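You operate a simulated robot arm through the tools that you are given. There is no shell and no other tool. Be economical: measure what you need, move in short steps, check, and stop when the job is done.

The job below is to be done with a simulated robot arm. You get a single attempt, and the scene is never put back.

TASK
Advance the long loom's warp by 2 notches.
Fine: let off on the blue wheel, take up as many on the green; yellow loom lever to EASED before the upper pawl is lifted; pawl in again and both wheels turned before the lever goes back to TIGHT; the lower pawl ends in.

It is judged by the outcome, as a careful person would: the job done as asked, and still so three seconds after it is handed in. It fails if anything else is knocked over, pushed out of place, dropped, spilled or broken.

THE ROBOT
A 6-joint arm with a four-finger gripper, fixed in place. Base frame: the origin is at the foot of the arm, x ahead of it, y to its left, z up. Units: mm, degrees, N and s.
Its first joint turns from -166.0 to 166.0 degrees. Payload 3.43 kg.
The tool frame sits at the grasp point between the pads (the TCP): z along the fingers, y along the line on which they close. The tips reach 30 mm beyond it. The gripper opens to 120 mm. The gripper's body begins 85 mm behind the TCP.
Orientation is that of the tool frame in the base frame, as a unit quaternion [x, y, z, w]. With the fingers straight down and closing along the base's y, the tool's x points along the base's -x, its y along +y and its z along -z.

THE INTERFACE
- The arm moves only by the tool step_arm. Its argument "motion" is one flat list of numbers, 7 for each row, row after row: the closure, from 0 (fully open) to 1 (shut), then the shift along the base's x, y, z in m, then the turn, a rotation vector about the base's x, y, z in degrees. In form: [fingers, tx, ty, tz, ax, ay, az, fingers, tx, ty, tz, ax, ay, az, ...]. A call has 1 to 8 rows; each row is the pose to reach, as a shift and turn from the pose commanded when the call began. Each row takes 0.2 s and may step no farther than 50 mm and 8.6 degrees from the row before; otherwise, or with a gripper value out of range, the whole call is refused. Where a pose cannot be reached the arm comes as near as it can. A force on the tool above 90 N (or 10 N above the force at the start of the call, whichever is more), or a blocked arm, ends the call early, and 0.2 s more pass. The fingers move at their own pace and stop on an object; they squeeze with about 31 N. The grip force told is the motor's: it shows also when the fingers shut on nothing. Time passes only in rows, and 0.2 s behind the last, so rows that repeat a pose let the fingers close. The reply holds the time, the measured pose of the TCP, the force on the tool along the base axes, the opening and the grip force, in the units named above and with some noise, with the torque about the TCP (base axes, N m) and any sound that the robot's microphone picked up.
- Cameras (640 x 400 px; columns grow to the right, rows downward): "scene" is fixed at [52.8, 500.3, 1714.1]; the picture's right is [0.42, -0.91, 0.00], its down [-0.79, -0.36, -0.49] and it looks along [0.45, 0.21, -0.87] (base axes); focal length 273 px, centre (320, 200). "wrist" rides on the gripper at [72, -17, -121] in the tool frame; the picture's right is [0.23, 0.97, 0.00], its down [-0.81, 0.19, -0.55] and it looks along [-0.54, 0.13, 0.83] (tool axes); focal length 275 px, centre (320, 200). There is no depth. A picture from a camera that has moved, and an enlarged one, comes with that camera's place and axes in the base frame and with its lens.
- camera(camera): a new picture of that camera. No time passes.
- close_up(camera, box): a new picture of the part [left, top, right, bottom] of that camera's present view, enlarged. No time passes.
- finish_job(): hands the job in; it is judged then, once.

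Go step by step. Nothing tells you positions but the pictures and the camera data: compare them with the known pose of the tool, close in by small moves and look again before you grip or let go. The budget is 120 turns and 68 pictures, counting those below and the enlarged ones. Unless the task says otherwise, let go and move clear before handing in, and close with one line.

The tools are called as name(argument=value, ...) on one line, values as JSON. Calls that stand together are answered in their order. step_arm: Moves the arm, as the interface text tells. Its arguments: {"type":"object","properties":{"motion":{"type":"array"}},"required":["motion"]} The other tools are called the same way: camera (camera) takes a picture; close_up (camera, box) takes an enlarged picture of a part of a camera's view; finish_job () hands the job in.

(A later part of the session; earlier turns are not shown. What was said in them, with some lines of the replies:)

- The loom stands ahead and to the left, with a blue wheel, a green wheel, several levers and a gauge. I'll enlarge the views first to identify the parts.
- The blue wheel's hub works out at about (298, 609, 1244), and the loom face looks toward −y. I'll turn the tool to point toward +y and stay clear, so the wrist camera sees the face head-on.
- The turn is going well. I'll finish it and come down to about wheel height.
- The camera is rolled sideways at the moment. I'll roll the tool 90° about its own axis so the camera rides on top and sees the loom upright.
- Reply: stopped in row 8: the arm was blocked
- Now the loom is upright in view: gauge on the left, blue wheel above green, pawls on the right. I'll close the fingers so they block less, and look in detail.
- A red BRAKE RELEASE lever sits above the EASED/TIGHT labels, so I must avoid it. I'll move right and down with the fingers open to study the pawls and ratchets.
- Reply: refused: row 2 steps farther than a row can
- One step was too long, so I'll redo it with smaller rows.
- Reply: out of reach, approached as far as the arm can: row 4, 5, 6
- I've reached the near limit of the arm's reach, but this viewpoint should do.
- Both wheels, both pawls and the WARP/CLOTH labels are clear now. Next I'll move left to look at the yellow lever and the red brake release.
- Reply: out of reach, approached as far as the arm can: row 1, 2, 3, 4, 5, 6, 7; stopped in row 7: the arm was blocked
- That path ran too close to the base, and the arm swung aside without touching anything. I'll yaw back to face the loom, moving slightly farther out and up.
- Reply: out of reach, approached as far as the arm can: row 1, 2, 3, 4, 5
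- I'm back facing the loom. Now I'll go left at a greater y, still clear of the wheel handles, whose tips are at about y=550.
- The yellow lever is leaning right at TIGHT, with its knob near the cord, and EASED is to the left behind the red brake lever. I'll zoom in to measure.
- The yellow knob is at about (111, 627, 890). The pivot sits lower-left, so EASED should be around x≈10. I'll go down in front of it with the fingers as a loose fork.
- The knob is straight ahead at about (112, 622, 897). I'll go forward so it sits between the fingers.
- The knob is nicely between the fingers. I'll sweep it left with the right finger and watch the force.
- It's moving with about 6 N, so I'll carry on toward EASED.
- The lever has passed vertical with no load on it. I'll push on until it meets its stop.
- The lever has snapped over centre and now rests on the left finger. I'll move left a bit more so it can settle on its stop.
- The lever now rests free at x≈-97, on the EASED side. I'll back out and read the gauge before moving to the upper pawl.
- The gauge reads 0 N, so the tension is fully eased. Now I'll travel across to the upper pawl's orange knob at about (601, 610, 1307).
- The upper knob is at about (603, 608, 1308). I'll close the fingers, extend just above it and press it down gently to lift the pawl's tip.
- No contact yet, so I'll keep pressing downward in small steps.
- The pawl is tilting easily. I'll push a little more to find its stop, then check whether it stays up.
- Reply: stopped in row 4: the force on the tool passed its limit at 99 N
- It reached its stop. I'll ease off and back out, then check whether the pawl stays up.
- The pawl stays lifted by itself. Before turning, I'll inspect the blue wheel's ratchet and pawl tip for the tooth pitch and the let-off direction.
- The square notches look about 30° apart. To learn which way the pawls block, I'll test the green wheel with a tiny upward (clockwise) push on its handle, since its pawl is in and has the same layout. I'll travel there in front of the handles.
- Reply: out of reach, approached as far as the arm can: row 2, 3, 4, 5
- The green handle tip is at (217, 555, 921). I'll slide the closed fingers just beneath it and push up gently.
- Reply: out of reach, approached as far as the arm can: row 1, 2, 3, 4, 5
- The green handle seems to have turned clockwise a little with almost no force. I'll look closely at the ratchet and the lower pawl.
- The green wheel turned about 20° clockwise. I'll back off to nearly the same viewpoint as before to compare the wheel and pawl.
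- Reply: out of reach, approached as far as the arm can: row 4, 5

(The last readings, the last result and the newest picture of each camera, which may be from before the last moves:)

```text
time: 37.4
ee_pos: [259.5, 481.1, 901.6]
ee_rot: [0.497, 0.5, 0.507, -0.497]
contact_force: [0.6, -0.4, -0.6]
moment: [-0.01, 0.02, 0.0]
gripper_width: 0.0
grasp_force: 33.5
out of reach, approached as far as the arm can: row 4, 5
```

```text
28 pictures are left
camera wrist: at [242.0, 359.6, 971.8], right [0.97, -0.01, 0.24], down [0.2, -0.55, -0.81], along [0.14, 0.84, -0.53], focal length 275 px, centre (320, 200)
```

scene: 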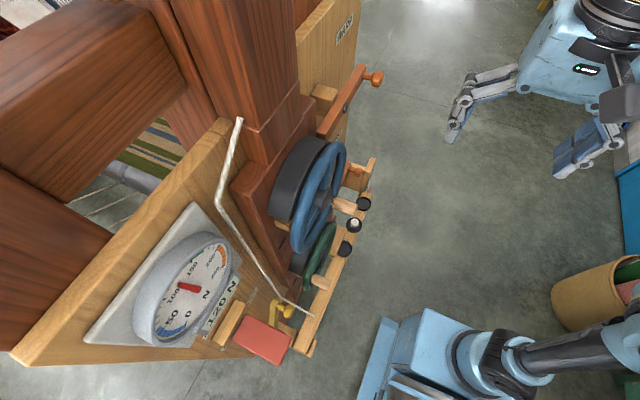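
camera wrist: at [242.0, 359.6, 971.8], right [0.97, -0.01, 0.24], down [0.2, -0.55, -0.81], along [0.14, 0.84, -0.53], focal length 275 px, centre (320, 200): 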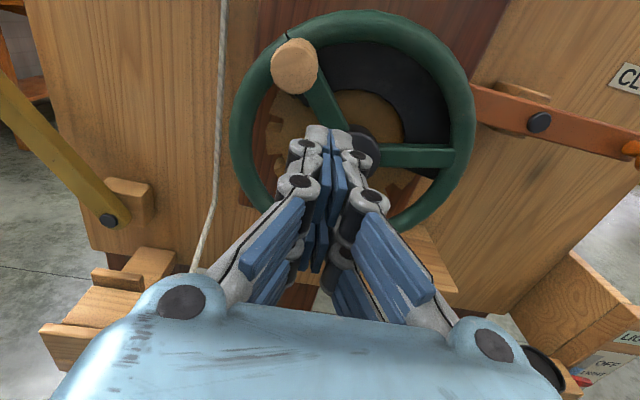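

The green wheel did turn clockwise with its pawl in. I'll now push its handle gently back counter-clockwise from above, to see whether the pawl stops it at the original notch.

step_arm(motion=[1, 0, 0.005, 0.04, 0, 0, 0, 1, -0.005, 0.005, 0.08, 0, 0, 0, 1, -0.012, 0.035, 0.082, 0, 0, 0, 1, -0.015, 0.072, 0.082, 0, 0, 0, 1, -0.018, 0.072, 0.07, 0, 0, 0, 1, -0.021, 0.072, 0.062, 0, 0, 0, 1, -0.024, 0.072, 0.056, 0, 0, 0])

```text
time: 39.0
ee_pos: [228.9, 553.6, 957.6]
ee_rot: [0.494, 0.501, 0.509, -0.496]
contact_force: [4.1, 0.9, 16.5]
moment: [0.26, 0.1, -0.06]
gripper_width: 0.0
grasp_force: 33.4
out of reach, approached as far as the arm can: row 3
```

step_arm(motion=[1, -0.002, 0, -0.003, 0, 0, 0, 1, -0.004, 0, -0.006, 0, 0, 0, 1, -0.006, 0, -0.009, 0, 0, 0, 1, -0.008, 0, -0.012, 0, 0, 0, 1, -0.008, 0, -0.012, 0, 0, 0])

camera(camera="wrist")

```text
time: 39.4
ee_pos: [216.6, 554.3, 958.3]
ee_rot: [0.49, 0.505, 0.512, -0.493]
contact_force: [-0.2, -0.6, -1.3]
moment: [0.02, -0.02, 0.06]
gripper_width: 0.4
grasp_force: 33.5
stopped in row 2: the force on the tool passed its limit at 109 N (the readings are from after the stop); the commanded pose is now the measured one
```

```text
27 pictures are left
camera wrist: at [196.9, 432.9, 1028.6], right [0.96, -0.01, 0.26], down [0.22, -0.55, -0.81], along [0.15, 0.84, -0.53], focal length 275 px, centre (320, 200)
```

wrist: 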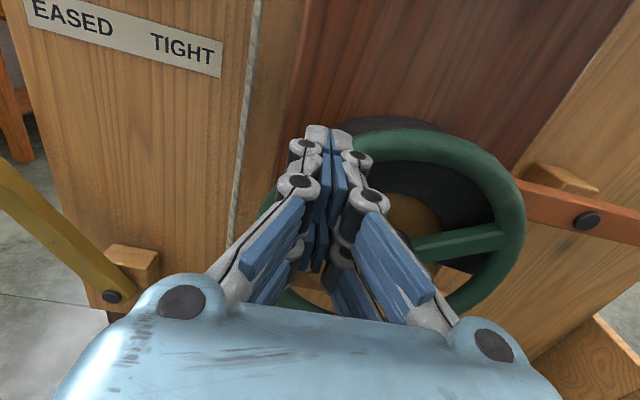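

With the pawl in, counter-clockwise is blocked hard and clockwise was free, so green take-up is clockwise. The blue wheel may differ, so I'll drop the upper pawl back in and test it directly while the tension is 0 N. I'm heading to a spot below the upper knob.

step_arm(motion=[1, 0, 0, 0.01, 0, 0, 0, 1, 0.005, -0.035, 0.03, 0, 0, 0, 1, 0.02, -0.07, 0.05, 0, 0, 0, 1, 0.05, -0.08, 0.08, 0, 0, 0, 1, 0.085, -0.08, 0.11, 0, 0, 0, 1, 0.12, -0.08, 0.145, 0, 0, 0, 1, 0.155, -0.08, 0.18, 0, 0, 0, 1, 0.19, -0.08, 0.215, 0, 0, 0])

step_arm(motion=[1, 0.04, 0, 0.01, 0, 0, 0, 1, 0.08, 0, 0.02, 0, 0, 0, 1, 0.12, 0, 0.03, 0, 0, 0, 1, 0.16, 0, 0.04, 0, 0, 0, 1, 0.192, 0, 0.047, 0, 0, 0, 1, 0.192, 0, 0.047, 0, 0, 0])

camera(camera="wrist")

```text
time: 41.2
ee_pos: [407.7, 473.3, 1173.8]
ee_rot: [0.491, 0.504, 0.513, -0.492]
contact_force: [-0.4, 0.2, 1.3]
moment: [-0.04, 0.01, 0.0]
gripper_width: 0.0
grasp_force: 33.2
out of reach, approached as far as the arm can: row 4, 5, 6
```

```text
time: 42.6
ee_pos: [598.2, 474.0, 1220.3]
ee_rot: [0.491, 0.504, 0.512, -0.492]
contact_force: [-0.1, -0.7, 0.7]
moment: [0.02, 0.03, 0.0]
gripper_width: 0.0
grasp_force: 33.4
```

```text
26 pictures are left
camera wrist: at [579.5, 352.8, 1290.8], right [0.96, -0.01, 0.26], down [0.21, -0.55, -0.81], along [0.15, 0.84, -0.53], focal length 275 px, centre (320, 200)
```

wrist: 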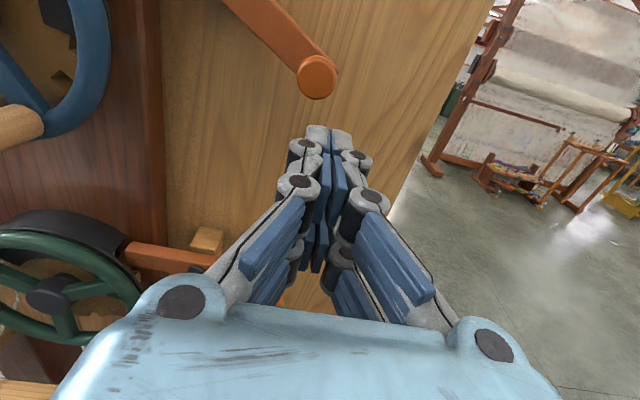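

The lifted knob is at about (590, 608, 1252). I'll go under it and raise it until the pawl seats.

step_arm(motion=[1, -0.006, 0.04, -0.004, 0, 0, 0, 1, -0.006, 0.08, -0.004, 0, 0, 0, 1, -0.006, 0.12, -0.004, 0, 0, 0, 1, -0.003, 0.12, 0.012, 0, 0, 0, 1, 0, 0.12, 0.028, 0, 0, 0, 1, 0.004, 0.12, 0.044, 0, 0, 0, 1, 0.005, 0.12, 0.054, 0, 0, 0, 1, 0.005, 0.12, 0.06, 0, 0, 0])

camera(camera="wrist")

```text
time: 43.4
ee_pos: [584.2, 573.7, 1220.5]
ee_rot: [0.492, 0.502, 0.52, -0.485]
contact_force: [38.1, -99.8, -26.1]
moment: [1.61, 0.68, -1.06]
gripper_width: 6.0
grasp_force: 33.3
stopped in row 4: the force on the tool passed its limit at 160 N (the readings are from after the stop); the commanded pose is now the measured one
```

```text
25 pictures are left
camera wrist: at [561.6, 451.8, 1290.5], right [0.96, -0.03, 0.28], down [0.22, -0.55, -0.81], along [0.17, 0.84, -0.52], focal length 275 px, centre (320, 200)
```

wrist: 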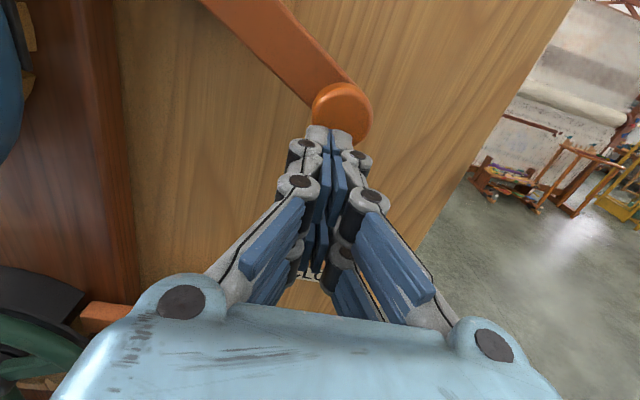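

The fingertips nudged the knob's face. I'll back off at once, go lower and slide in beneath it.

step_arm(motion=[1, 0, -0.03, 0, 0, 0, 0, 1, 0, -0.03, -0.016, 0, 0, 0, 1, 0.002, 0, -0.018, 0, 0, 0, 1, 0.004, 0.024, -0.018, 0, 0, 0, 1, 0.004, 0.024, -0.018, 0, 0, 0])

step_arm(motion=[1, 0, 0, 0.012, 0, 0, 0, 1, 0.003, 0, 0.024, 0, 0, 0, 1, 0.006, 0, 0.036, 0, 0, 0, 1, 0.008, 0, 0.048, 0, 0, 0, 1, 0.01, 0, 0.06, 0, 0, 0, 1, 0.011, 0, 0.068, 0, 0, 0, 1, 0.011, 0, 0.076, 0, 0, 0])

camera(camera="wrist")

```text
time: 44.6
ee_pos: [582.1, 605.6, 1202.6]
ee_rot: [0.489, 0.506, 0.517, -0.487]
contact_force: [0.4, -0.6, 0.1]
moment: [-0.01, 0.01, -0.05]
gripper_width: 0.0
grasp_force: 33.6
```

```text
time: 46.1
ee_pos: [570.6, 602.9, 1280.2]
ee_rot: [0.483, 0.514, 0.519, -0.483]
contact_force: [-2.1, -1.3, 0.9]
moment: [-0.03, 0.01, -0.17]
gripper_width: 0.1
grasp_force: 33.7
stopped in row 7: the force on the tool passed its limit at 105 N (the readings are from after the stop); the commanded pose is now the measured one
```

```text
24 pictures are left
camera wrist: at [549.5, 481.9, 1350.4], right [0.96, -0.01, 0.29], down [0.24, -0.55, -0.8], along [0.17, 0.84, -0.52], focal length 275 px, centre (320, 200)
```

wrist: 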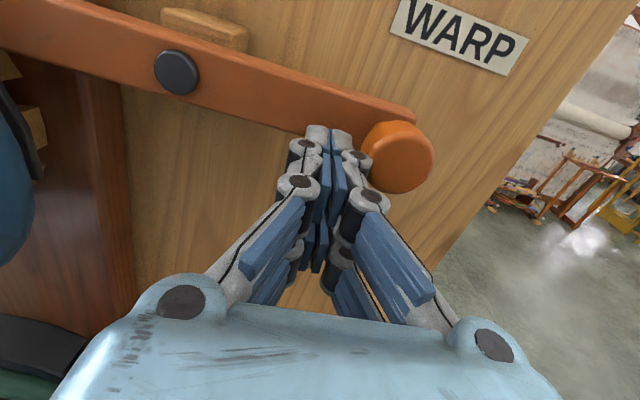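

The upper pawl is seated again. Now I'll move to the blue wheel's handle at about (350, 550, 1160), with the fingers open.

step_arm(motion=[1, 0, -0.005, -0.012, 0, 0, 0, 1, 0, -0.045, -0.016, 0, 0, 0, 1, 0, -0.09, -0.02, 0, 1, 0, 0.7, -0.01, -0.125, -0.03, 0, 2, 0, 0.5, -0.05, -0.125, -0.05, 0, 3, 0, 0.5, -0.09, -0.125, -0.07, 0, 3.8, 0, 0.5, -0.13, -0.125, -0.09, 0, 3.8, 0, 0.5, -0.175, -0.125, -0.11, 0, 3.8, 0])

step_arm(motion=[0.5, -0.03, 0, -0.006, 0, 0, 0, 0.5, -0.045, 0, -0.008, 0, 0, 0, 0.5, -0.045, 0, -0.008, 0, 0, 0])

camera(camera="wrist")

```text
time: 47.9
ee_pos: [401.6, 478.5, 1167.1]
ee_rot: [0.501, 0.497, 0.503, -0.499]
contact_force: [0.3, -0.4, 0.7]
moment: [-0.02, -0.01, 0.02]
gripper_width: 60.1
grasp_force: 0.0
```

```text
time: 48.7
ee_pos: [356.5, 478.0, 1159.1]
ee_rot: [0.502, 0.497, 0.503, -0.498]
contact_force: [-0.3, 0.2, -0.7]
moment: [-0.01, 0.01, 0.02]
gripper_width: 60.1
grasp_force: 0.0
```

```text
23 pictures are left
camera wrist: at [338.8, 356.6, 1231.4], right [0.97, -0.01, 0.23], down [0.19, -0.55, -0.81], along [0.14, 0.83, -0.54], focal length 275 px, centre (320, 200)
```

wrist: 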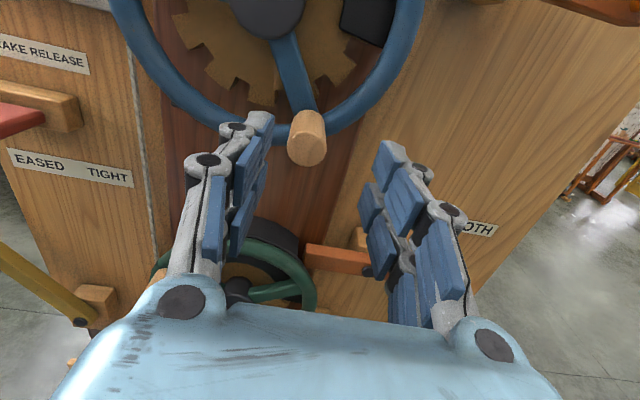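

The blue handle is straight ahead at about (352, 552, 1148). I'll go forward and grip it.

step_arm(motion=[0.5, -0.004, 0.03, -0.009, 0, 0, 0, 0.5, -0.004, 0.06, -0.009, 0, 0, 0, 0.5, -0.004, 0.085, -0.009, 0, 0, 0, 1, -0.004, 0.085, -0.009, 0, 0, 0, 1, -0.004, 0.085, -0.009, 0, 0, 0, 1, -0.004, 0.085, -0.009, 0, 0, 0])

camera(camera="wrist")

```text
time: 50.1
ee_pos: [349.6, 565.1, 1149.8]
ee_rot: [0.5, 0.498, 0.502, -0.499]
contact_force: [-42.3, -6.5, -11.1]
moment: [0.78, -0.3, 1.72]
gripper_width: 27.3
grasp_force: 45.0
```

```text
22 pictures are left
camera wrist: at [332.2, 443.1, 1222.1], right [0.97, -0.01, 0.23], down [0.19, -0.55, -0.81], along [0.13, 0.83, -0.54], focal length 275 px, centre (320, 200)
```

wrist: 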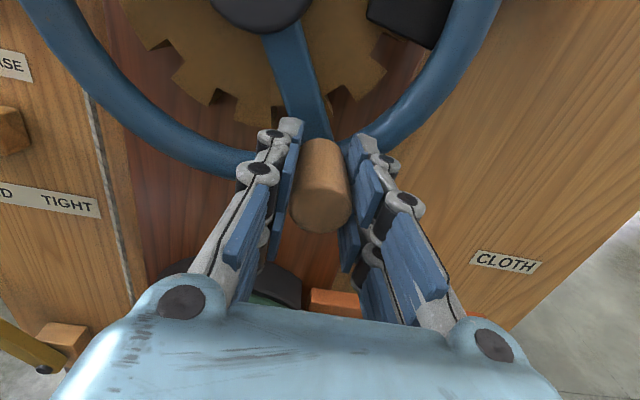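

The handle is gripped, and the −42 N side force means the wheel resisted being pulled to the right (counter-clockwise). I'll centre up, then nudge it slightly clockwise and compare.

step_arm(motion=[1, -0.003, 0, -0.001, 0, 0, 0, 1, -0.003, 0, -0.001, 0, 0, 0])

step_arm(motion=[1, -0.004, 0, -0.002, 0, 0, 0, 1, -0.008, 0, -0.004, 0, 0, 0, 1, -0.008, 0, -0.004, 0, 0, 0])

```text
time: 50.7
ee_pos: [349.6, 564.0, 1149.7]
ee_rot: [0.501, 0.497, 0.503, -0.498]
contact_force: [-25.9, 10.4, 9.4]
moment: [0.6, -0.21, 1.13]
gripper_width: 27.7
grasp_force: 45.0
```

```text
time: 51.5
ee_pos: [344.1, 564.2, 1145.3]
ee_rot: [0.502, 0.496, 0.504, -0.498]
contact_force: [2.8, 18.0, 30.9]
moment: [0.71, 0.31, -0.19]
gripper_width: 27.5
grasp_force: 45.3
```

step_arm(motion=[1, -0.005, 0, 0.001, 0, 0, 0, 1, -0.01, 0, 0, 0, 0, 0, 1, -0.01, 0, 0, 0, 0, 0])

```text
time: 52.3
ee_pos: [334.0, 564.0, 1142.9]
ee_rot: [0.503, 0.496, 0.504, -0.497]
contact_force: [31.7, 1.3, -36.2]
moment: [-0.97, 0.36, -1.18]
gripper_width: 26.7
grasp_force: 44.7
```

The wheel followed clockwise for about 9°. Now I'll bring it back and push slightly past the start to see whether counter-clockwise is truly blocked.

step_arm(motion=[1, 0.005, 0, 0, 0, 0, 0, 1, 0.01, 0, 0.002, 0, 0, 0, 1, 0.015, 0, 0.005, 0, 0, 0, 1, 0.018, 0, 0.006, 0, 0, 0, 1, 0.018, 0, 0.006, 0, 0, 0])

step_arm(motion=[1, 0.004, 0, 0.002, 0, 0, 0, 1, 0.007, 0, 0.004, 0, 0, 0, 1, 0.007, 0, 0.004, 0, 0, 0])

```text
time: 53.5
ee_pos: [348.9, 564.0, 1151.0]
ee_rot: [0.501, 0.497, 0.503, -0.499]
contact_force: [-16.6, -13.6, -50.9]
moment: [-1.41, -0.15, 0.78]
gripper_width: 27.7
grasp_force: 44.8
```

```text
time: 54.0
ee_pos: [342.0, 562.7, 1151.7]
ee_rot: [0.499, 0.501, 0.506, -0.494]
contact_force: [46.7, 2.3, -61.9]
moment: [-1.56, 0.48, -1.38]
gripper_width: 29.4
grasp_force: 45.2
stopped in row 2: the force on the tool passed its limit at 98 N (the readings are from after the stop); the commanded pose is now the measured one
```

Counter-clockwise is blocked at nearly 100 N with the pawl in, so blue let-off is counter-clockwise. Green take-up is clockwise. I'll release, back off and measure the tooth pitch.

step_arm(motion=[0.5, 0, 0, -0.003, 0, 0, 0, 0.5, 0, 0, -0.003, 0, 0, 0, 0.5, 0.004, -0.04, 0, 0, 0, 0, 0.5, 0.01, -0.085, 0.003, 0, 0, 0, 0.5, 0.01, -0.085, 0.01, 0, 0, 0])

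close_up(camera="wrist", box=[80, 0, 440, 180])

```text
time: 55.1
ee_pos: [346.2, 475.1, 1166.3]
ee_rot: [0.497, 0.502, 0.505, -0.496]
contact_force: [-0.4, -0.1, -0.4]
moment: [0.0, 0.03, 0.01]
gripper_width: 60.0
grasp_force: 0.1
```

```text
1.78 times, centred on (260, 90) of wrist
camera zoom: at [329.0, 355.1, 1238.1], right [0.97, 0.0, 0.24], down [0.2, -0.55, -0.81], along [0.14, 0.83, -0.53], focal length 489 px, centre (427, 396)
```

zoom: 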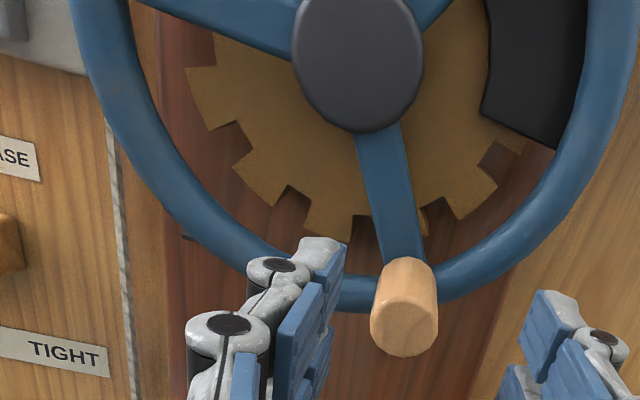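

The pitch measures 30.3°, so it's 30° per notch and 60° for two. Now I'll lift the upper pawl again, from above its knob.

step_arm(motion=[0.8, 0.04, -0.005, 0.03, 0, 0, 0, 1, 0.08, -0.005, 0.06, 0, 0, 0, 1, 0.12, -0.005, 0.09, 0, 0, 0, 1, 0.16, -0.005, 0.12, 0, 0, 0, 1, 0.2, -0.005, 0.15, 0, 0, 0, 1, 0.235, -0.005, 0.18, 0, 0, 0, 1, 0.257, 0.03, 0.182, 0, 0, 0, 1, 0.257, 0.075, 0.182, 0, 0, 0])

step_arm(motion=[1, 0, 0.045, 0, 0, 0, 0, 1, 0, 0.045, -0.012, 0, 0, 0, 1, 0, 0.045, -0.024, 0, 0, 0, 1, 0, 0.045, -0.036, 0, 0, 0, 1, 0, 0.045, -0.046, 0, 0, 0, 1, 0, 0.045, -0.051, 0, 0, 0])

step_arm(motion=[1, 0, 0, 0.015, 0, 0, 0, 1, -0.02, -0.04, 0.015, 0, 0, 0, 0.8, -0.05, -0.08, 0.01, 0, 0, 0, 0.5, -0.08, -0.115, 0, 0, 0, 0, 0.5, -0.12, -0.115, -0.02, 0, 0, 0])

camera(camera="wrist")

```text
refused: row 1 steps farther than a row can; nothing moved
```

```text
time: 56.5
ee_pos: [346.6, 519.5, 1116.1]
ee_rot: [0.496, 0.502, 0.505, -0.498]
contact_force: [-6.8, -65.9, 31.1]
moment: [2.18, 0.05, 0.23]
gripper_width: 6.1
grasp_force: 33.6
```

```text
refused: row 3 steps farther than a row can; nothing moved
```

```text
20 pictures are left
camera wrist: at [328.7, 397.1, 1187.2], right [0.97, 0.0, 0.24], down [0.2, -0.55, -0.81], along [0.14, 0.84, -0.53], focal length 275 px, centre (320, 200)
```

wrist: 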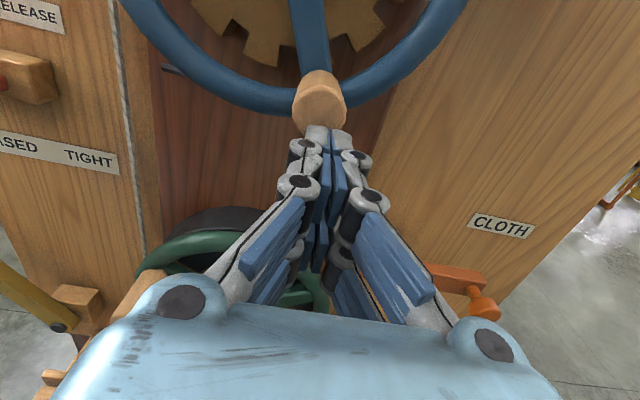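

The first call was refused, and the follow-up moves pressed the fingertips against the blue handle's end. No harm shows. I'll back straight off and stop chaining dependent moves.

step_arm(motion=[1, 0, -0.03, 0, 0, 0, 0, 1, 0, -0.045, 0.03, 0, 0, 0, 1, 0.03, -0.045, 0.06, 0, 0, 0, 1, 0.06, -0.045, 0.09, 0, 0, 0, 1, 0.09, -0.045, 0.12, 0, 0, 0, 1, 0.12, -0.045, 0.15, 0, 0, 0, 1, 0.15, -0.045, 0.18, 0, 0, 0, 1, 0.18, -0.045, 0.21, 0, 0, 0])

```text
time: 58.4
ee_pos: [527.3, 476.6, 1323.8]
ee_rot: [0.497, 0.502, 0.505, -0.496]
contact_force: [0.3, 0.0, -0.1]
moment: [0.0, 0.02, -0.02]
gripper_width: 0.0
grasp_force: 33.4
```

I'm clear now. I'll go above the upper knob and extend.

step_arm(motion=[1, 0.04, 0, 0.012, 0, 0, 0, 1, 0.076, 0, 0.024, 0, 0, 0, 1, 0.076, 0.04, 0.024, 0, 0, 0, 1, 0.076, 0.08, 0.024, 0, 0, 0, 1, 0.076, 0.118, 0.024, 0, 0, 0, 1, 0.076, 0.118, 0.024, 0, 0, 0])

```text
time: 59.8
ee_pos: [601.9, 596.1, 1347.9]
ee_rot: [0.497, 0.502, 0.505, -0.496]
contact_force: [-0.3, 0.2, -0.2]
moment: [0.0, -0.01, 0.0]
gripper_width: 0.0
grasp_force: 33.2
```

step_arm(motion=[1, 0, 0, -0.012, 0, 0, 0, 1, 0, 0, -0.024, 0, 0, 0, 1, 0, 0, -0.036, 0, 0, 0, 1, 0, 0, -0.046, 0, 0, 0, 1, 0, 0, -0.053, 0, 0, 0, 1, 0, 0, -0.053, 0, 0, 0])

```text
time: 61.1
ee_pos: [603.1, 594.6, 1295.5]
ee_rot: [0.497, 0.502, 0.504, -0.497]
contact_force: [0.3, 0.0, 0.0]
moment: [0.03, -0.02, -0.01]
gripper_width: 0.0
grasp_force: 33.5
```

The finger pressed down with no residual force, as it did last time. I'll lift off, back out and check that the pawl has stayed up.

step_arm(motion=[1, 0, 0, 0.015, 0, 0, 0, 1, 0, -0.045, 0.015, 0, 0, 0, 1, 0, -0.09, 0.012, 0, 0, 0, 1, -0.025, -0.118, 0.01, 0, 0, 0, 1, -0.06, -0.118, -0.01, 0, 0, 0, 1, -0.1, -0.118, -0.03, 0, 0, 0, 1, -0.13, -0.118, -0.06, 0, 0, 0])

camera(camera="wrist")

```text
time: 62.8
ee_pos: [474.5, 476.5, 1234.4]
ee_rot: [0.496, 0.502, 0.505, -0.496]
contact_force: [-0.5, -0.5, -0.5]
moment: [-0.03, 0.0, 0.0]
gripper_width: 0.0
grasp_force: 33.7
```

```text
19 pictures are left
camera wrist: at [455.6, 355.3, 1306.1], right [0.97, 0.0, 0.24], down [0.2, -0.55, -0.81], along [0.14, 0.83, -0.53], focal length 275 px, centre (320, 200)
```

wrist: 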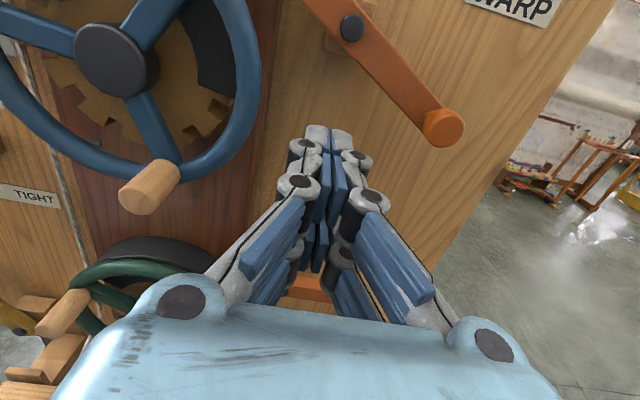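

The pawl is up. The blue handle now sits at about (339, 1149), slightly clockwise of the stop. I'll go there and grip it.

step_arm(motion=[0.8, -0.035, 0, -0.02, 0, 0, 0, 0.5, -0.07, 0, -0.04, 0, 0, 0, 0.5, -0.105, 0, -0.065, 0, 0, 0, 0.5, -0.135, 0, -0.087, 0, 0, 0, 0.5, -0.135, 0, -0.087, 0, 0, 0])

camera(camera="wrist")

```text
time: 64.0
ee_pos: [339.3, 475.7, 1149.0]
ee_rot: [0.497, 0.502, 0.505, -0.496]
contact_force: [-1.3, 0.0, 0.2]
moment: [0.03, 0.03, -0.03]
gripper_width: 59.8
grasp_force: 0.0
```

```text
18 pictures are left
camera wrist: at [320.4, 354.6, 1220.3], right [0.97, 0.0, 0.24], down [0.2, -0.55, -0.81], along [0.14, 0.83, -0.53], focal length 275 px, centre (320, 200)
```

wrist: 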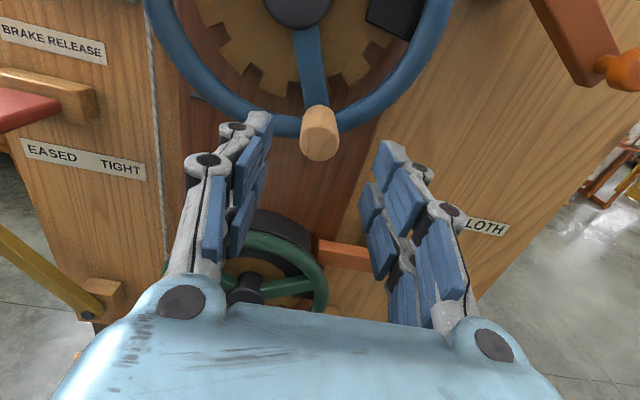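

step_arm(motion=[0.5, 0.002, 0.03, -0.006, 0, 0, 0, 0.5, 0.002, 0.06, -0.006, 0, 0, 0, 0.5, 0.002, 0.088, -0.006, 0, 0, 0, 0.9, 0.002, 0.088, -0.006, 0, 0, 0, 1, 0.002, 0.088, -0.006, 0, 0, 0, 1, 0.002, 0.088, -0.006, 0, 0, 0])

```text
time: 65.3
ee_pos: [339.1, 564.1, 1142.0]
ee_rot: [0.496, 0.502, 0.505, -0.496]
contact_force: [-10.8, -3.7, -0.4]
moment: [0.09, -0.29, 0.4]
gripper_width: 28.2
grasp_force: 44.5
```

I have it gripped. Now I'll turn the blue wheel counter-clockwise along its circle (R≈103 about (299, 1237)), doing the first half now.

step_arm(motion=[1, 0.006, 0, 0.003, 0, 0, 0, 1, 0.0145, 0, 0.008, 0, 0, 0, 1, 0.0225, 0, 0.014, 0, 0, 0, 1, 0.03, 0, 0.0205, 0, 0, 0, 1, 0.0366, 0, 0.028, 0, 0, 0, 1, 0.042, 0, 0.035, 0, 0, 0, 1, 0.042, 0, 0.035, 0, 0, 0])

```text
time: 67.0
ee_pos: [378.5, 564.6, 1176.8]
ee_rot: [0.496, 0.503, 0.505, -0.496]
contact_force: [-31.1, -9.8, -3.1]
moment: [-0.23, -0.54, 1.01]
gripper_width: 26.8
grasp_force: 44.9
```

The wheel is turning freely, and the circle is slightly smaller than I assumed. I'll finish the second half to about 58–60°.

step_arm(motion=[1, 0, 0, 0.0065, 0, 0, 0, 1, 0.0047, 0, 0.0156, 0, 0, 0, 1, 0.0087, 0, 0.025, 0, 0, 0, 1, 0.0115, 0, 0.0342, 0, 0, 0, 1, 0.0135, 0, 0.0435, 0, 0, 0, 1, 0.0145, 0, 0.052, 0, 0, 0, 1, 0.0145, 0, 0.052, 0, 0, 0])

camera(camera="wrist")

```text
time: 68.5
ee_pos: [398.3, 564.0, 1229.8]
ee_rot: [0.497, 0.502, 0.505, -0.496]
contact_force: [10.7, -12.7, -17.3]
moment: [-0.82, -0.63, -0.35]
gripper_width: 28.5
grasp_force: 44.8
```

```text
17 pictures are left
camera wrist: at [380.1, 443.9, 1301.2], right [0.97, 0.0, 0.24], down [0.2, -0.55, -0.81], along [0.14, 0.83, -0.53], focal length 275 px, centre (320, 200)
```

wrist: 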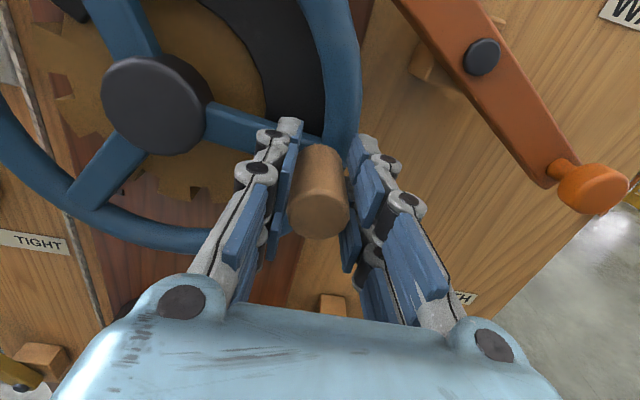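

The blue handle is now at about −4°, roughly 58° from its stop, so just short of two notches. I'll release, back off and go below the upper knob to drop the pawl in.

step_arm(motion=[0.7, 0, 0, 0, 0, 0, 0, 0.5, 0, 0, 0, 0, 0, 0, 0.5, 0, -0.045, 0, 0, 0, 0, 0.5, 0, -0.088, 0, 0, 0, 0, 0.8, 0.045, -0.088, -0.005, 0, 0, 0, 1, 0.09, -0.088, -0.01, 0, 0, 0, 1, 0.135, -0.088, -0.02, 0, 0, 0, 1, 0.18, -0.088, -0.03, 0, 0, 0])

```text
time: 70.3
ee_pos: [578.8, 476.6, 1200.0]
ee_rot: [0.497, 0.501, 0.505, -0.496]
contact_force: [-1.2, -0.1, 0.3]
moment: [0.01, -0.01, -0.05]
gripper_width: 0.1
grasp_force: 30.8
```

step_arm(motion=[1, 0.01, 0.04, 0, 0, 0, 0, 1, 0.012, 0.085, 0, 0, 0, 0, 1, 0.012, 0.125, 0, 0, 0, 0, 1, 0.012, 0.125, 0.012, 0, 0, 0, 1, 0.014, 0.125, 0.024, 0, 0, 0, 1, 0.017, 0.125, 0.036, 0, 0, 0, 1, 0.02, 0.125, 0.048, 0, 0, 0, 1, 0.023, 0.125, 0.058, 0, 0, 0])

```text
time: 72.2
ee_pos: [599.7, 602.7, 1257.2]
ee_rot: [0.497, 0.502, 0.504, -0.497]
contact_force: [-0.3, 0.2, 0.5]
moment: [-0.01, 0.0, 0.02]
gripper_width: 0.1
grasp_force: 33.0
```

step_arm(motion=[1, 0.001, 0, 0.008, 0, 0, 0, 1, 0.002, 0, 0.015, 0, 0, 0, 1, 0.002, 0, 0.02, 0, 0, 0, 1, 0.002, 0, 0.024, 0, 0, 0, 1, 0.002, 0, 0.024, 0, 0, 0])

camera(camera="wrist")

```text
time: 72.8
ee_pos: [591.1, 602.6, 1267.7]
ee_rot: [0.495, 0.51, 0.507, -0.487]
contact_force: [27.5, -6.3, -98.6]
moment: [1.67, 1.31, -0.29]
gripper_width: 0.0
grasp_force: 33.6
stopped in row 3: the force on the tool passed its limit at 102 N (the readings are from after the stop); the commanded pose is now the measured one
```

```text
16 pictures are left
camera wrist: at [570.7, 481.7, 1340.7], right [0.96, 0.0, 0.26], down [0.22, -0.56, -0.8], along [0.15, 0.83, -0.54], focal length 275 px, centre (320, 200)
```

wrist: 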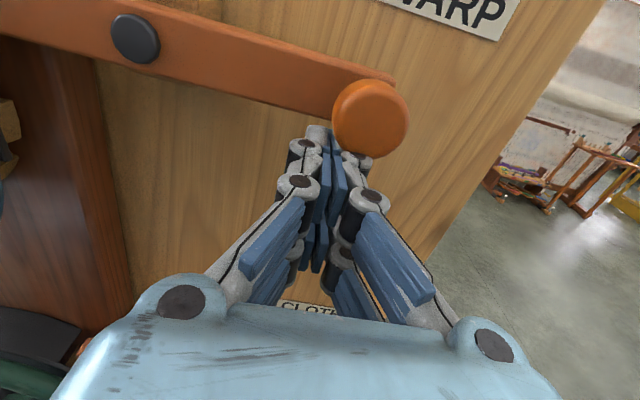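

The knob is back at z≈1309, its seated height. I'll lower off and back out, then push the blue handle lightly counter-clockwise to confirm the pawl holds at the right notch.

step_arm(motion=[1, 0, 0, -0.012, 0, 0, 0, 1, 0, -0.04, -0.016, 0, 0, 0, 1, 0, -0.085, -0.02, 0, 0, 0, 1, -0.02, -0.12, -0.03, 0, 0, 0, 1, -0.06, -0.125, -0.05, 0, 0, 0, 1, -0.1, -0.125, -0.07, 0, 0, 0, 1, -0.14, -0.125, -0.085, 0, 0, 0, 1, -0.18, -0.125, -0.085, 0, 0, 0])

camera(camera="wrist")

```text
time: 74.6
ee_pos: [404.6, 474.7, 1191.5]
ee_rot: [0.492, 0.509, 0.508, -0.491]
contact_force: [-0.4, 0.3, 0.0]
moment: [0.02, 0.02, -0.01]
gripper_width: 0.1
grasp_force: 33.6
```

```text
15 pictures are left
camera wrist: at [385.0, 353.7, 1262.9], right [0.97, 0.0, 0.26], down [0.22, -0.56, -0.8], along [0.14, 0.83, -0.54], focal length 275 px, centre (320, 200)
```

wrist: 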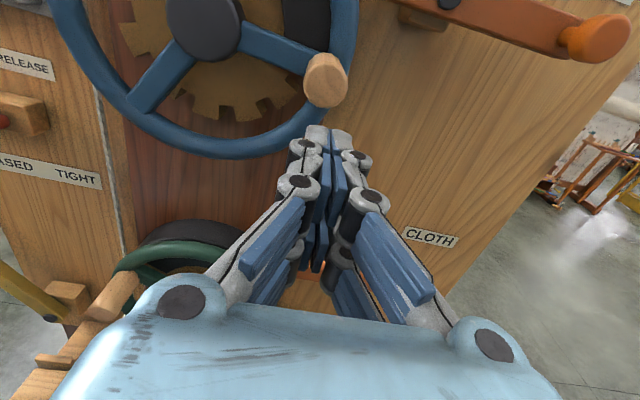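

The handle is at about (397, 1226) and the pawl lever looks seated. I'll push up from beneath the handle in small steps until it's blocked.

step_arm(motion=[1, -0.006, 0, -0.02, 0, 0, 0, 1, -0.006, 0.045, -0.022, 0, 0, 0, 1, -0.006, 0.088, -0.022, 0, 0, 0, 1, -0.006, 0.088, -0.01, 0, 0, 0, 1, -0.006, 0.088, -0.002, 0, 0, 0, 1, -0.006, 0.088, 0.004, 0, 0, 0, 1, -0.006, 0.088, 0.008, 0, 0, 0, 1, -0.006, 0.088, 0.012, 0, 0, 0])

```text
time: 76.5
ee_pos: [389.8, 561.5, 1196.9]
ee_rot: [0.493, 0.511, 0.512, -0.483]
contact_force: [56.2, -3.5, -118.0]
moment: [1.17, 1.87, 0.17]
gripper_width: 0.2
grasp_force: 34.8
stopped in row 8: the force on the tool passed its limit at 102 N (the readings are from after the stop); the commanded pose is now the measured one
```

The pawl blocks it right where two notches should be, so the blue let-off is done. I'll relieve the load, back off and head for the green handle.

step_arm(motion=[1, 0.002, 0, -0.018, 0, 0, 0, 1, 0.002, -0.04, -0.022, 0, 0, 0, 1, -0.01, -0.07, -0.04, 0, 0, 0, 1, -0.035, -0.07, -0.075, 0, 0, 0, 0.8, -0.06, -0.07, -0.11, 0, 0, 0, 0.6, -0.085, -0.065, -0.145, 0, 0, 0, 0.5, -0.11, -0.062, -0.18, 0, 0, 0, 0.5, -0.135, -0.06, -0.21, 0, 0, 0])

```text
time: 78.3
ee_pos: [254.9, 501.6, 993.0]
ee_rot: [0.486, 0.512, 0.512, -0.489]
contact_force: [0.5, 0.2, -0.1]
moment: [-0.03, 0.01, 0.01]
gripper_width: 59.9
grasp_force: 0.0
```

step_arm(motion=[0.5, -0.013, 0, -0.022, 0, 1, 0, 0.5, -0.026, 0.002, -0.045, 0, 2, 0, 0.5, -0.04, 0.004, -0.068, 0, 3, 0, 0.5, -0.04, 0.004, -0.068, 0, 3, 0])

camera(camera="wrist")

```text
time: 79.3
ee_pos: [208.0, 505.3, 925.4]
ee_rot: [0.501, 0.501, 0.498, -0.501]
contact_force: [0.3, 1.0, 0.5]
moment: [0.0, -0.02, -0.01]
gripper_width: 60.1
grasp_force: 0.0
```

```text
14 pictures are left
camera wrist: at [192.2, 385.1, 998.6], right [0.97, 0.0, 0.23], down [0.19, -0.56, -0.81], along [0.13, 0.83, -0.54], focal length 275 px, centre (320, 200)
```

wrist: 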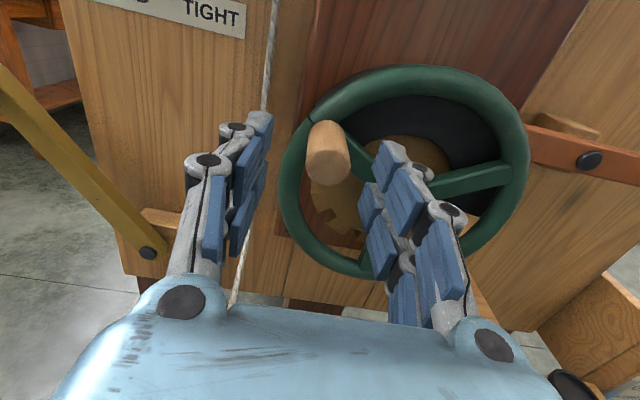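

The green handle is at (216.5, 921), exactly its original reference. I'll go forward and grip it.

step_arm(motion=[0.5, 0.008, 0.03, -0.004, 0, 0, 0, 0.5, 0.008, 0.058, -0.004, 0, 0, 0, 0.9, 0.008, 0.058, -0.004, 0, 0, 0, 1, 0.008, 0.058, -0.004, 0, 0, 0, 1, 0.008, 0.058, -0.004, 0, 0, 0])

```text
time: 80.5
ee_pos: [216.5, 563.8, 921.6]
ee_rot: [0.501, 0.5, 0.499, -0.5]
contact_force: [-8.7, -2.4, 1.2]
moment: [0.06, 0.06, 0.33]
gripper_width: 27.8
grasp_force: 44.8
```

I have it gripped at 150.5° about the green hub (≈(299, 875), R≈95). I'll turn it clockwise in stages and watch the force.

step_arm(motion=[1, 0.0049, 0, 0.0077, 0, 0, 0, 1, 0.011, 0, 0.0155, 0, 0, 0, 1, 0.0179, 0, 0.0227, 0, 0, 0, 1, 0.0255, 0, 0.029, 0, 0, 0, 1, 0.0255, 0, 0.029, 0, 0, 0])

```text
time: 81.7
ee_pos: [244.0, 563.3, 951.2]
ee_rot: [0.502, 0.503, 0.495, -0.5]
contact_force: [-11.2, 1.7, 9.0]
moment: [0.08, 0.43, 0.53]
gripper_width: 28.0
grasp_force: 44.7
```

Forces are small and the circle fits. I'll continue clockwise to about 63°, slightly past two notches, so the pawl can drop in.

step_arm(motion=[1, 0.0095, 0, 0.0067, 0, 0, 0, 1, 0.0184, 0, 0.0112, 0, 0, 0, 1, 0.0276, 0, 0.0148, 0, 0, 0, 1, 0.0372, 0, 0.0173, 0, 0, 0, 1, 0.047, 0, 0.0189, 0, 0, 0, 1, 0.057, 0, 0.0194, 0, 0, 0, 1, 0.062, 0, 0.0194, 0, 0, 0, 1, 0.062, 0, 0.0194, 0, 0, 0])

camera(camera="wrist")

```text
time: 83.5
ee_pos: [304.5, 564.4, 970.3]
ee_rot: [0.502, 0.5, 0.498, -0.5]
contact_force: [-7.2, -4.0, -6.3]
moment: [-0.3, 0.54, 0.33]
gripper_width: 28.0
grasp_force: 45.6
```

```text
13 pictures are left
camera wrist: at [288.2, 442.8, 1043.1], right [0.97, 0.0, 0.23], down [0.19, -0.56, -0.81], along [0.13, 0.83, -0.54], focal length 275 px, centre (320, 200)
```

wrist: 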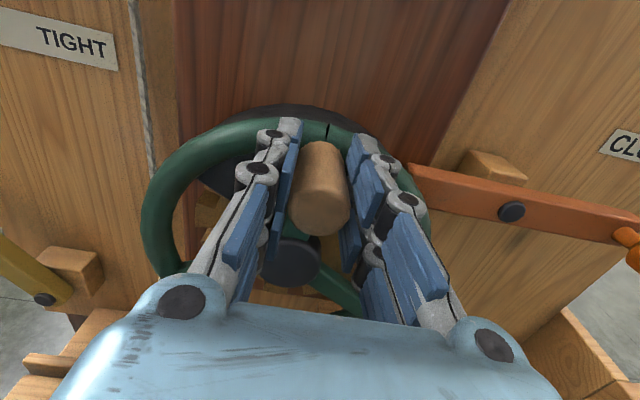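

The green handle is at the top. I'll back it counter-clockwise gently and see whether the lower pawl catches it near 60°, at x≈298.

step_arm(motion=[1, -0.004, 0, 0, 0, 0, 0, 1, -0.008, 0, 0, 0, 0, 0, 1, -0.011, 0, 0, 0, 0, 0, 1, -0.011, 0, 0, 0, 0, 0])

```text
time: 84.5
ee_pos: [293.0, 563.9, 973.5]
ee_rot: [0.506, 0.496, 0.507, -0.491]
contact_force: [92.4, 4.6, -42.1]
moment: [0.03, 0.31, 0.12]
gripper_width: 41.7
grasp_force: 45.6
stopped in row 4: the force on the tool passed its limit at 92 N (the readings are from after the stop); the commanded pose is now the measured one
```

The lower pawl holds it firmly at two notches. I'll release and back off, then move left in front of the yellow lever.

step_arm(motion=[0.6, 0.004, 0, 0, 0, 0, 0, 0.4, 0.006, 0, 0, 0, 0, 0, 0.4, 0.006, -0.04, 0, 0, 0, 0, 0.4, 0.006, -0.062, 0, 0, 0, 0, 0.4, -0.035, -0.062, 0, 0, 0, 0, 0.4, -0.08, -0.062, 0, 0, 0, 0, 0.4, -0.125, -0.064, -0.01, 0, 0, 0, 0.4, -0.17, -0.066, -0.02, 0, 0, 0])

camera(camera="wrist")

```text
time: 86.3
ee_pos: [115.0, 497.8, 953.9]
ee_rot: [0.502, 0.5, 0.505, -0.493]
contact_force: [0.5, -0.8, 0.4]
moment: [0.02, 0.03, 0.02]
gripper_width: 72.0
grasp_force: 0.1
```

```text
12 pictures are left
camera wrist: at [96.5, 377.7, 1026.6], right [0.97, -0.01, 0.24], down [0.19, -0.56, -0.81], along [0.14, 0.83, -0.54], focal length 275 px, centre (320, 200)
```

wrist: 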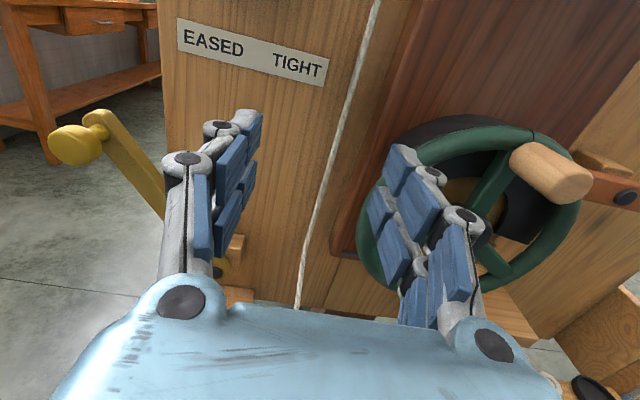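

The green wheel looks right. The yellow knob is at about (-92, 615, 880), so I'll line up in front of it.

step_arm(motion=[0.45, -0.04, 0, -0.015, 0, 0, 0, 0.45, -0.08, 0, -0.03, 0, 0, 0, 0.45, -0.12, 0, -0.045, 0, 0, 0, 0.45, -0.16, 0, -0.06, 0, 0, 0, 0.45, -0.205, 0, -0.074, 0, 0, 0, 0.45, -0.205, 0, -0.074, 0, 0, 0])

camera(camera="wrist")

```text
time: 87.8
ee_pos: [-90.2, 497.7, 880.6]
ee_rot: [0.502, 0.499, 0.504, -0.494]
contact_force: [-0.3, 0.1, 0.1]
moment: [-0.02, 0.03, 0.03]
gripper_width: 66.0
grasp_force: 0.1
```

```text
11 pictures are left
camera wrist: at [-109.2, 376.5, 953.0], right [0.97, -0.01, 0.24], down [0.19, -0.56, -0.81], along [0.14, 0.83, -0.54], focal length 275 px, centre (320, 200)
```

wrist: 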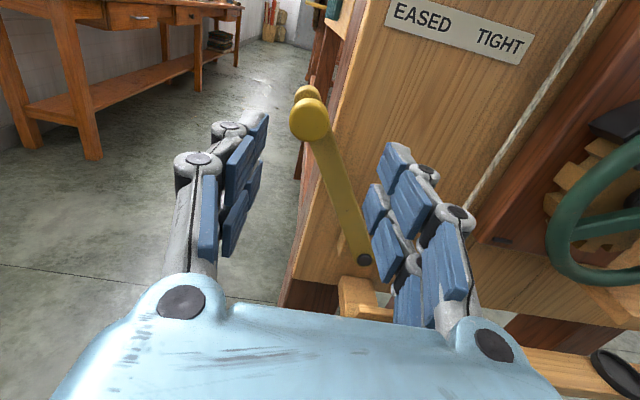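

step_arm(motion=[0.45, -0.008, 0.04, 0, 0, 0, 0, 0.45, -0.008, 0.08, 0, 0, 0, 0, 0.45, -0.008, 0.118, 0, 0, 0, 0, 0.45, -0.008, 0.118, 0, 0, 0, 0])

```text
time: 88.8
ee_pos: [-99.2, 616.0, 879.5]
ee_rot: [0.502, 0.5, 0.504, -0.494]
contact_force: [-0.7, 0.8, -0.6]
moment: [-0.02, -0.01, 0.03]
gripper_width: 66.1
grasp_force: 0.0
```

I'm around the knob. I'll sweep it right toward TIGHT, following the arc.

step_arm(motion=[0.55, 0.015, 0, 0.005, 0, 0, 0, 0.55, 0.032, 0, 0.011, 0, 0, 0, 0.55, 0.05, 0, 0.016, 0, 0, 0, 0.55, 0.068, 0, 0.021, 0, 0, 0, 0.55, 0.086, 0, 0.024, 0, 0, 0, 0.55, 0.104, 0, 0.026, 0, 0, 0, 0.55, 0.122, 0, 0.027, 0, 0, 0, 0.55, 0.14, 0, 0.027, 0, 0, 0])

```text
time: 90.5
ee_pos: [42.0, 618.0, 907.4]
ee_rot: [0.502, 0.499, 0.504, -0.494]
contact_force: [3.2, 0.0, 0.3]
moment: [0.0, 0.03, -0.03]
gripper_width: 56.1
grasp_force: 1.5
```

step_arm(motion=[0.55, 0.015, 0, 0, 0, 0, 0, 0.55, 0.03, 0, -0.001, 0, 0, 0, 0.55, 0.045, 0, -0.003, 0, 0, 0, 0.55, 0.06, 0, -0.006, 0, 0, 0, 0.55, 0.07, 0, -0.009, 0, 0, 0, 0.55, 0.07, 0, -0.009, 0, 0, 0])

camera(camera="wrist")

```text
time: 92.0
ee_pos: [113.2, 616.7, 899.2]
ee_rot: [0.502, 0.5, 0.504, -0.494]
contact_force: [0.4, -0.4, -0.1]
moment: [-0.02, -0.02, -0.01]
gripper_width: 54.2
grasp_force: 0.0
```

```text
10 pictures are left
camera wrist: at [94.0, 495.8, 971.4], right [0.97, -0.01, 0.24], down [0.19, -0.56, -0.81], along [0.14, 0.83, -0.54], focal length 275 px, centre (320, 200)
```

wrist: 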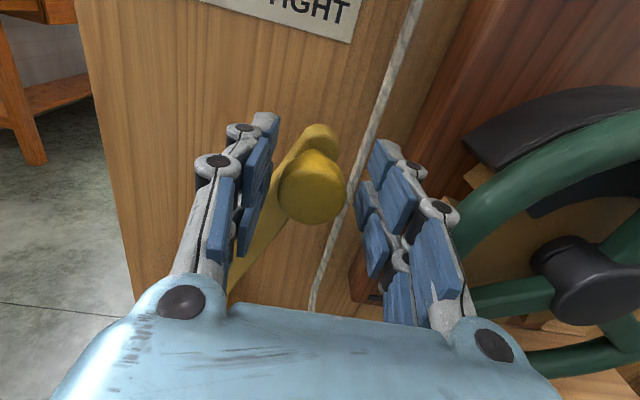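

The knob is back where it was at TIGHT. I'll nudge it lightly to make sure it's fully against the stop.

step_arm(motion=[0.55, 0.006, 0, 0, 0, 0, 0, 0.55, 0.012, 0, 0, 0, 0, 0, 0.55, 0.016, 0, 0, 0, 0, 0, 0.55, 0.016, 0, 0, 0, 0, 0])

```text
time: 93.0
ee_pos: [127.0, 616.9, 898.8]
ee_rot: [0.501, 0.501, 0.504, -0.495]
contact_force: [-27.7, 13.8, 1.7]
moment: [0.09, 0.21, -0.15]
gripper_width: 66.9
grasp_force: 11.3
```

It's firmly on the stop. I'll centre up, back out and look at the gauge.

step_arm(motion=[0.55, -0.014, 0, 0, 0, 0, 0, 0.55, -0.014, -0.04, 0, 0, 0, 0, 0.55, -0.014, -0.08, 0, 0, 0, 0, 0.55, -0.014, -0.12, 0, 0, 0, 0, 0.55, -0.02, -0.125, 0.04, 0, 0, 0, 0.55, -0.02, -0.125, 0.085, 0, 0, 0, 0.55, -0.01, -0.125, 0.13, 0, 0, 0, 0.55, 0, -0.125, 0.175, 0, 0, 0])

camera(camera="scene")

camera(camera="wrist")

```text
time: 94.8
ee_pos: [128.7, 492.3, 1072.9]
ee_rot: [0.502, 0.5, 0.505, -0.494]
contact_force: [-0.1, -0.3, 0.6]
moment: [0.01, 0.01, -0.02]
gripper_width: 53.9
grasp_force: 0.1
```

```text
9 pictures are left
```

scene: 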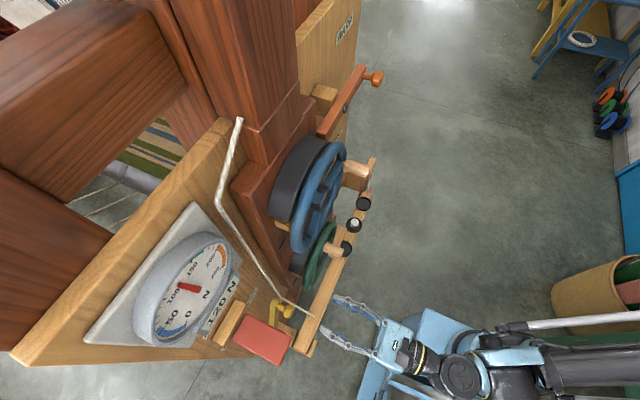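

```text
8 pictures are left
camera wrist: at [109.9, 370.7, 1145.9], right [0.97, -0.01, 0.24], down [0.19, -0.56, -0.81], along [0.14, 0.83, -0.54], focal length 275 px, centre (320, 200)
```

wrist: 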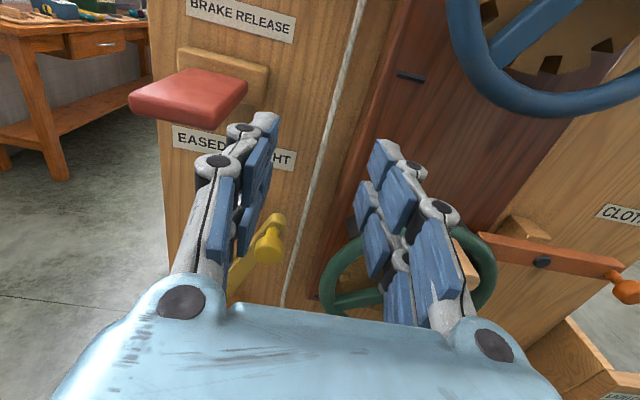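

The gauge again appears to read 120 N, with both pawls in. One enlarged look to confirm before handing in.

close_up(camera="scene", box=[130, 50, 400, 370])

```text
1.25 times, centred on (265, 210) of scene
camera zoom: at [52.8, 500.3, 1714.1], right [0.42, -0.91, 0.0], down [-0.79, -0.36, -0.49], along [0.45, 0.21, -0.87], focal length 341 px, centre (389, 188)
```

zoom: 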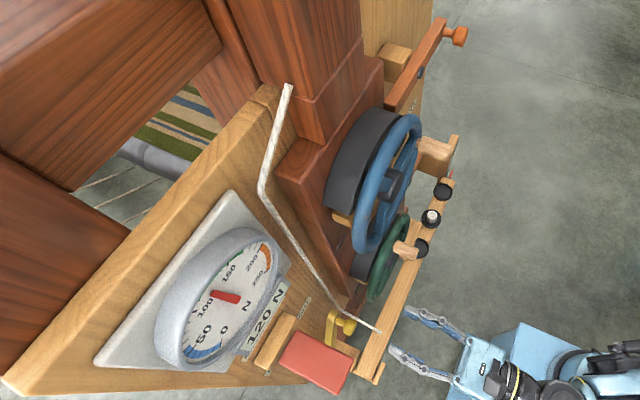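

The gauge reads 120 N, the yellow lever is at TIGHT, both pawls are in, nothing else has moved, and the gripper is clear. I'm handing in now.

finish_job()

```text
The job is handed in.
```

The warp is advanced 2 notches: blue let off 2, green taken up 2, both pawls in, and the lever back at TIGHT with the gauge at 120 N. Along the way I briefly dropped the upper pawl back in and nudged both wheels to find their directions, all with the lever at EASED and before the counted turns.
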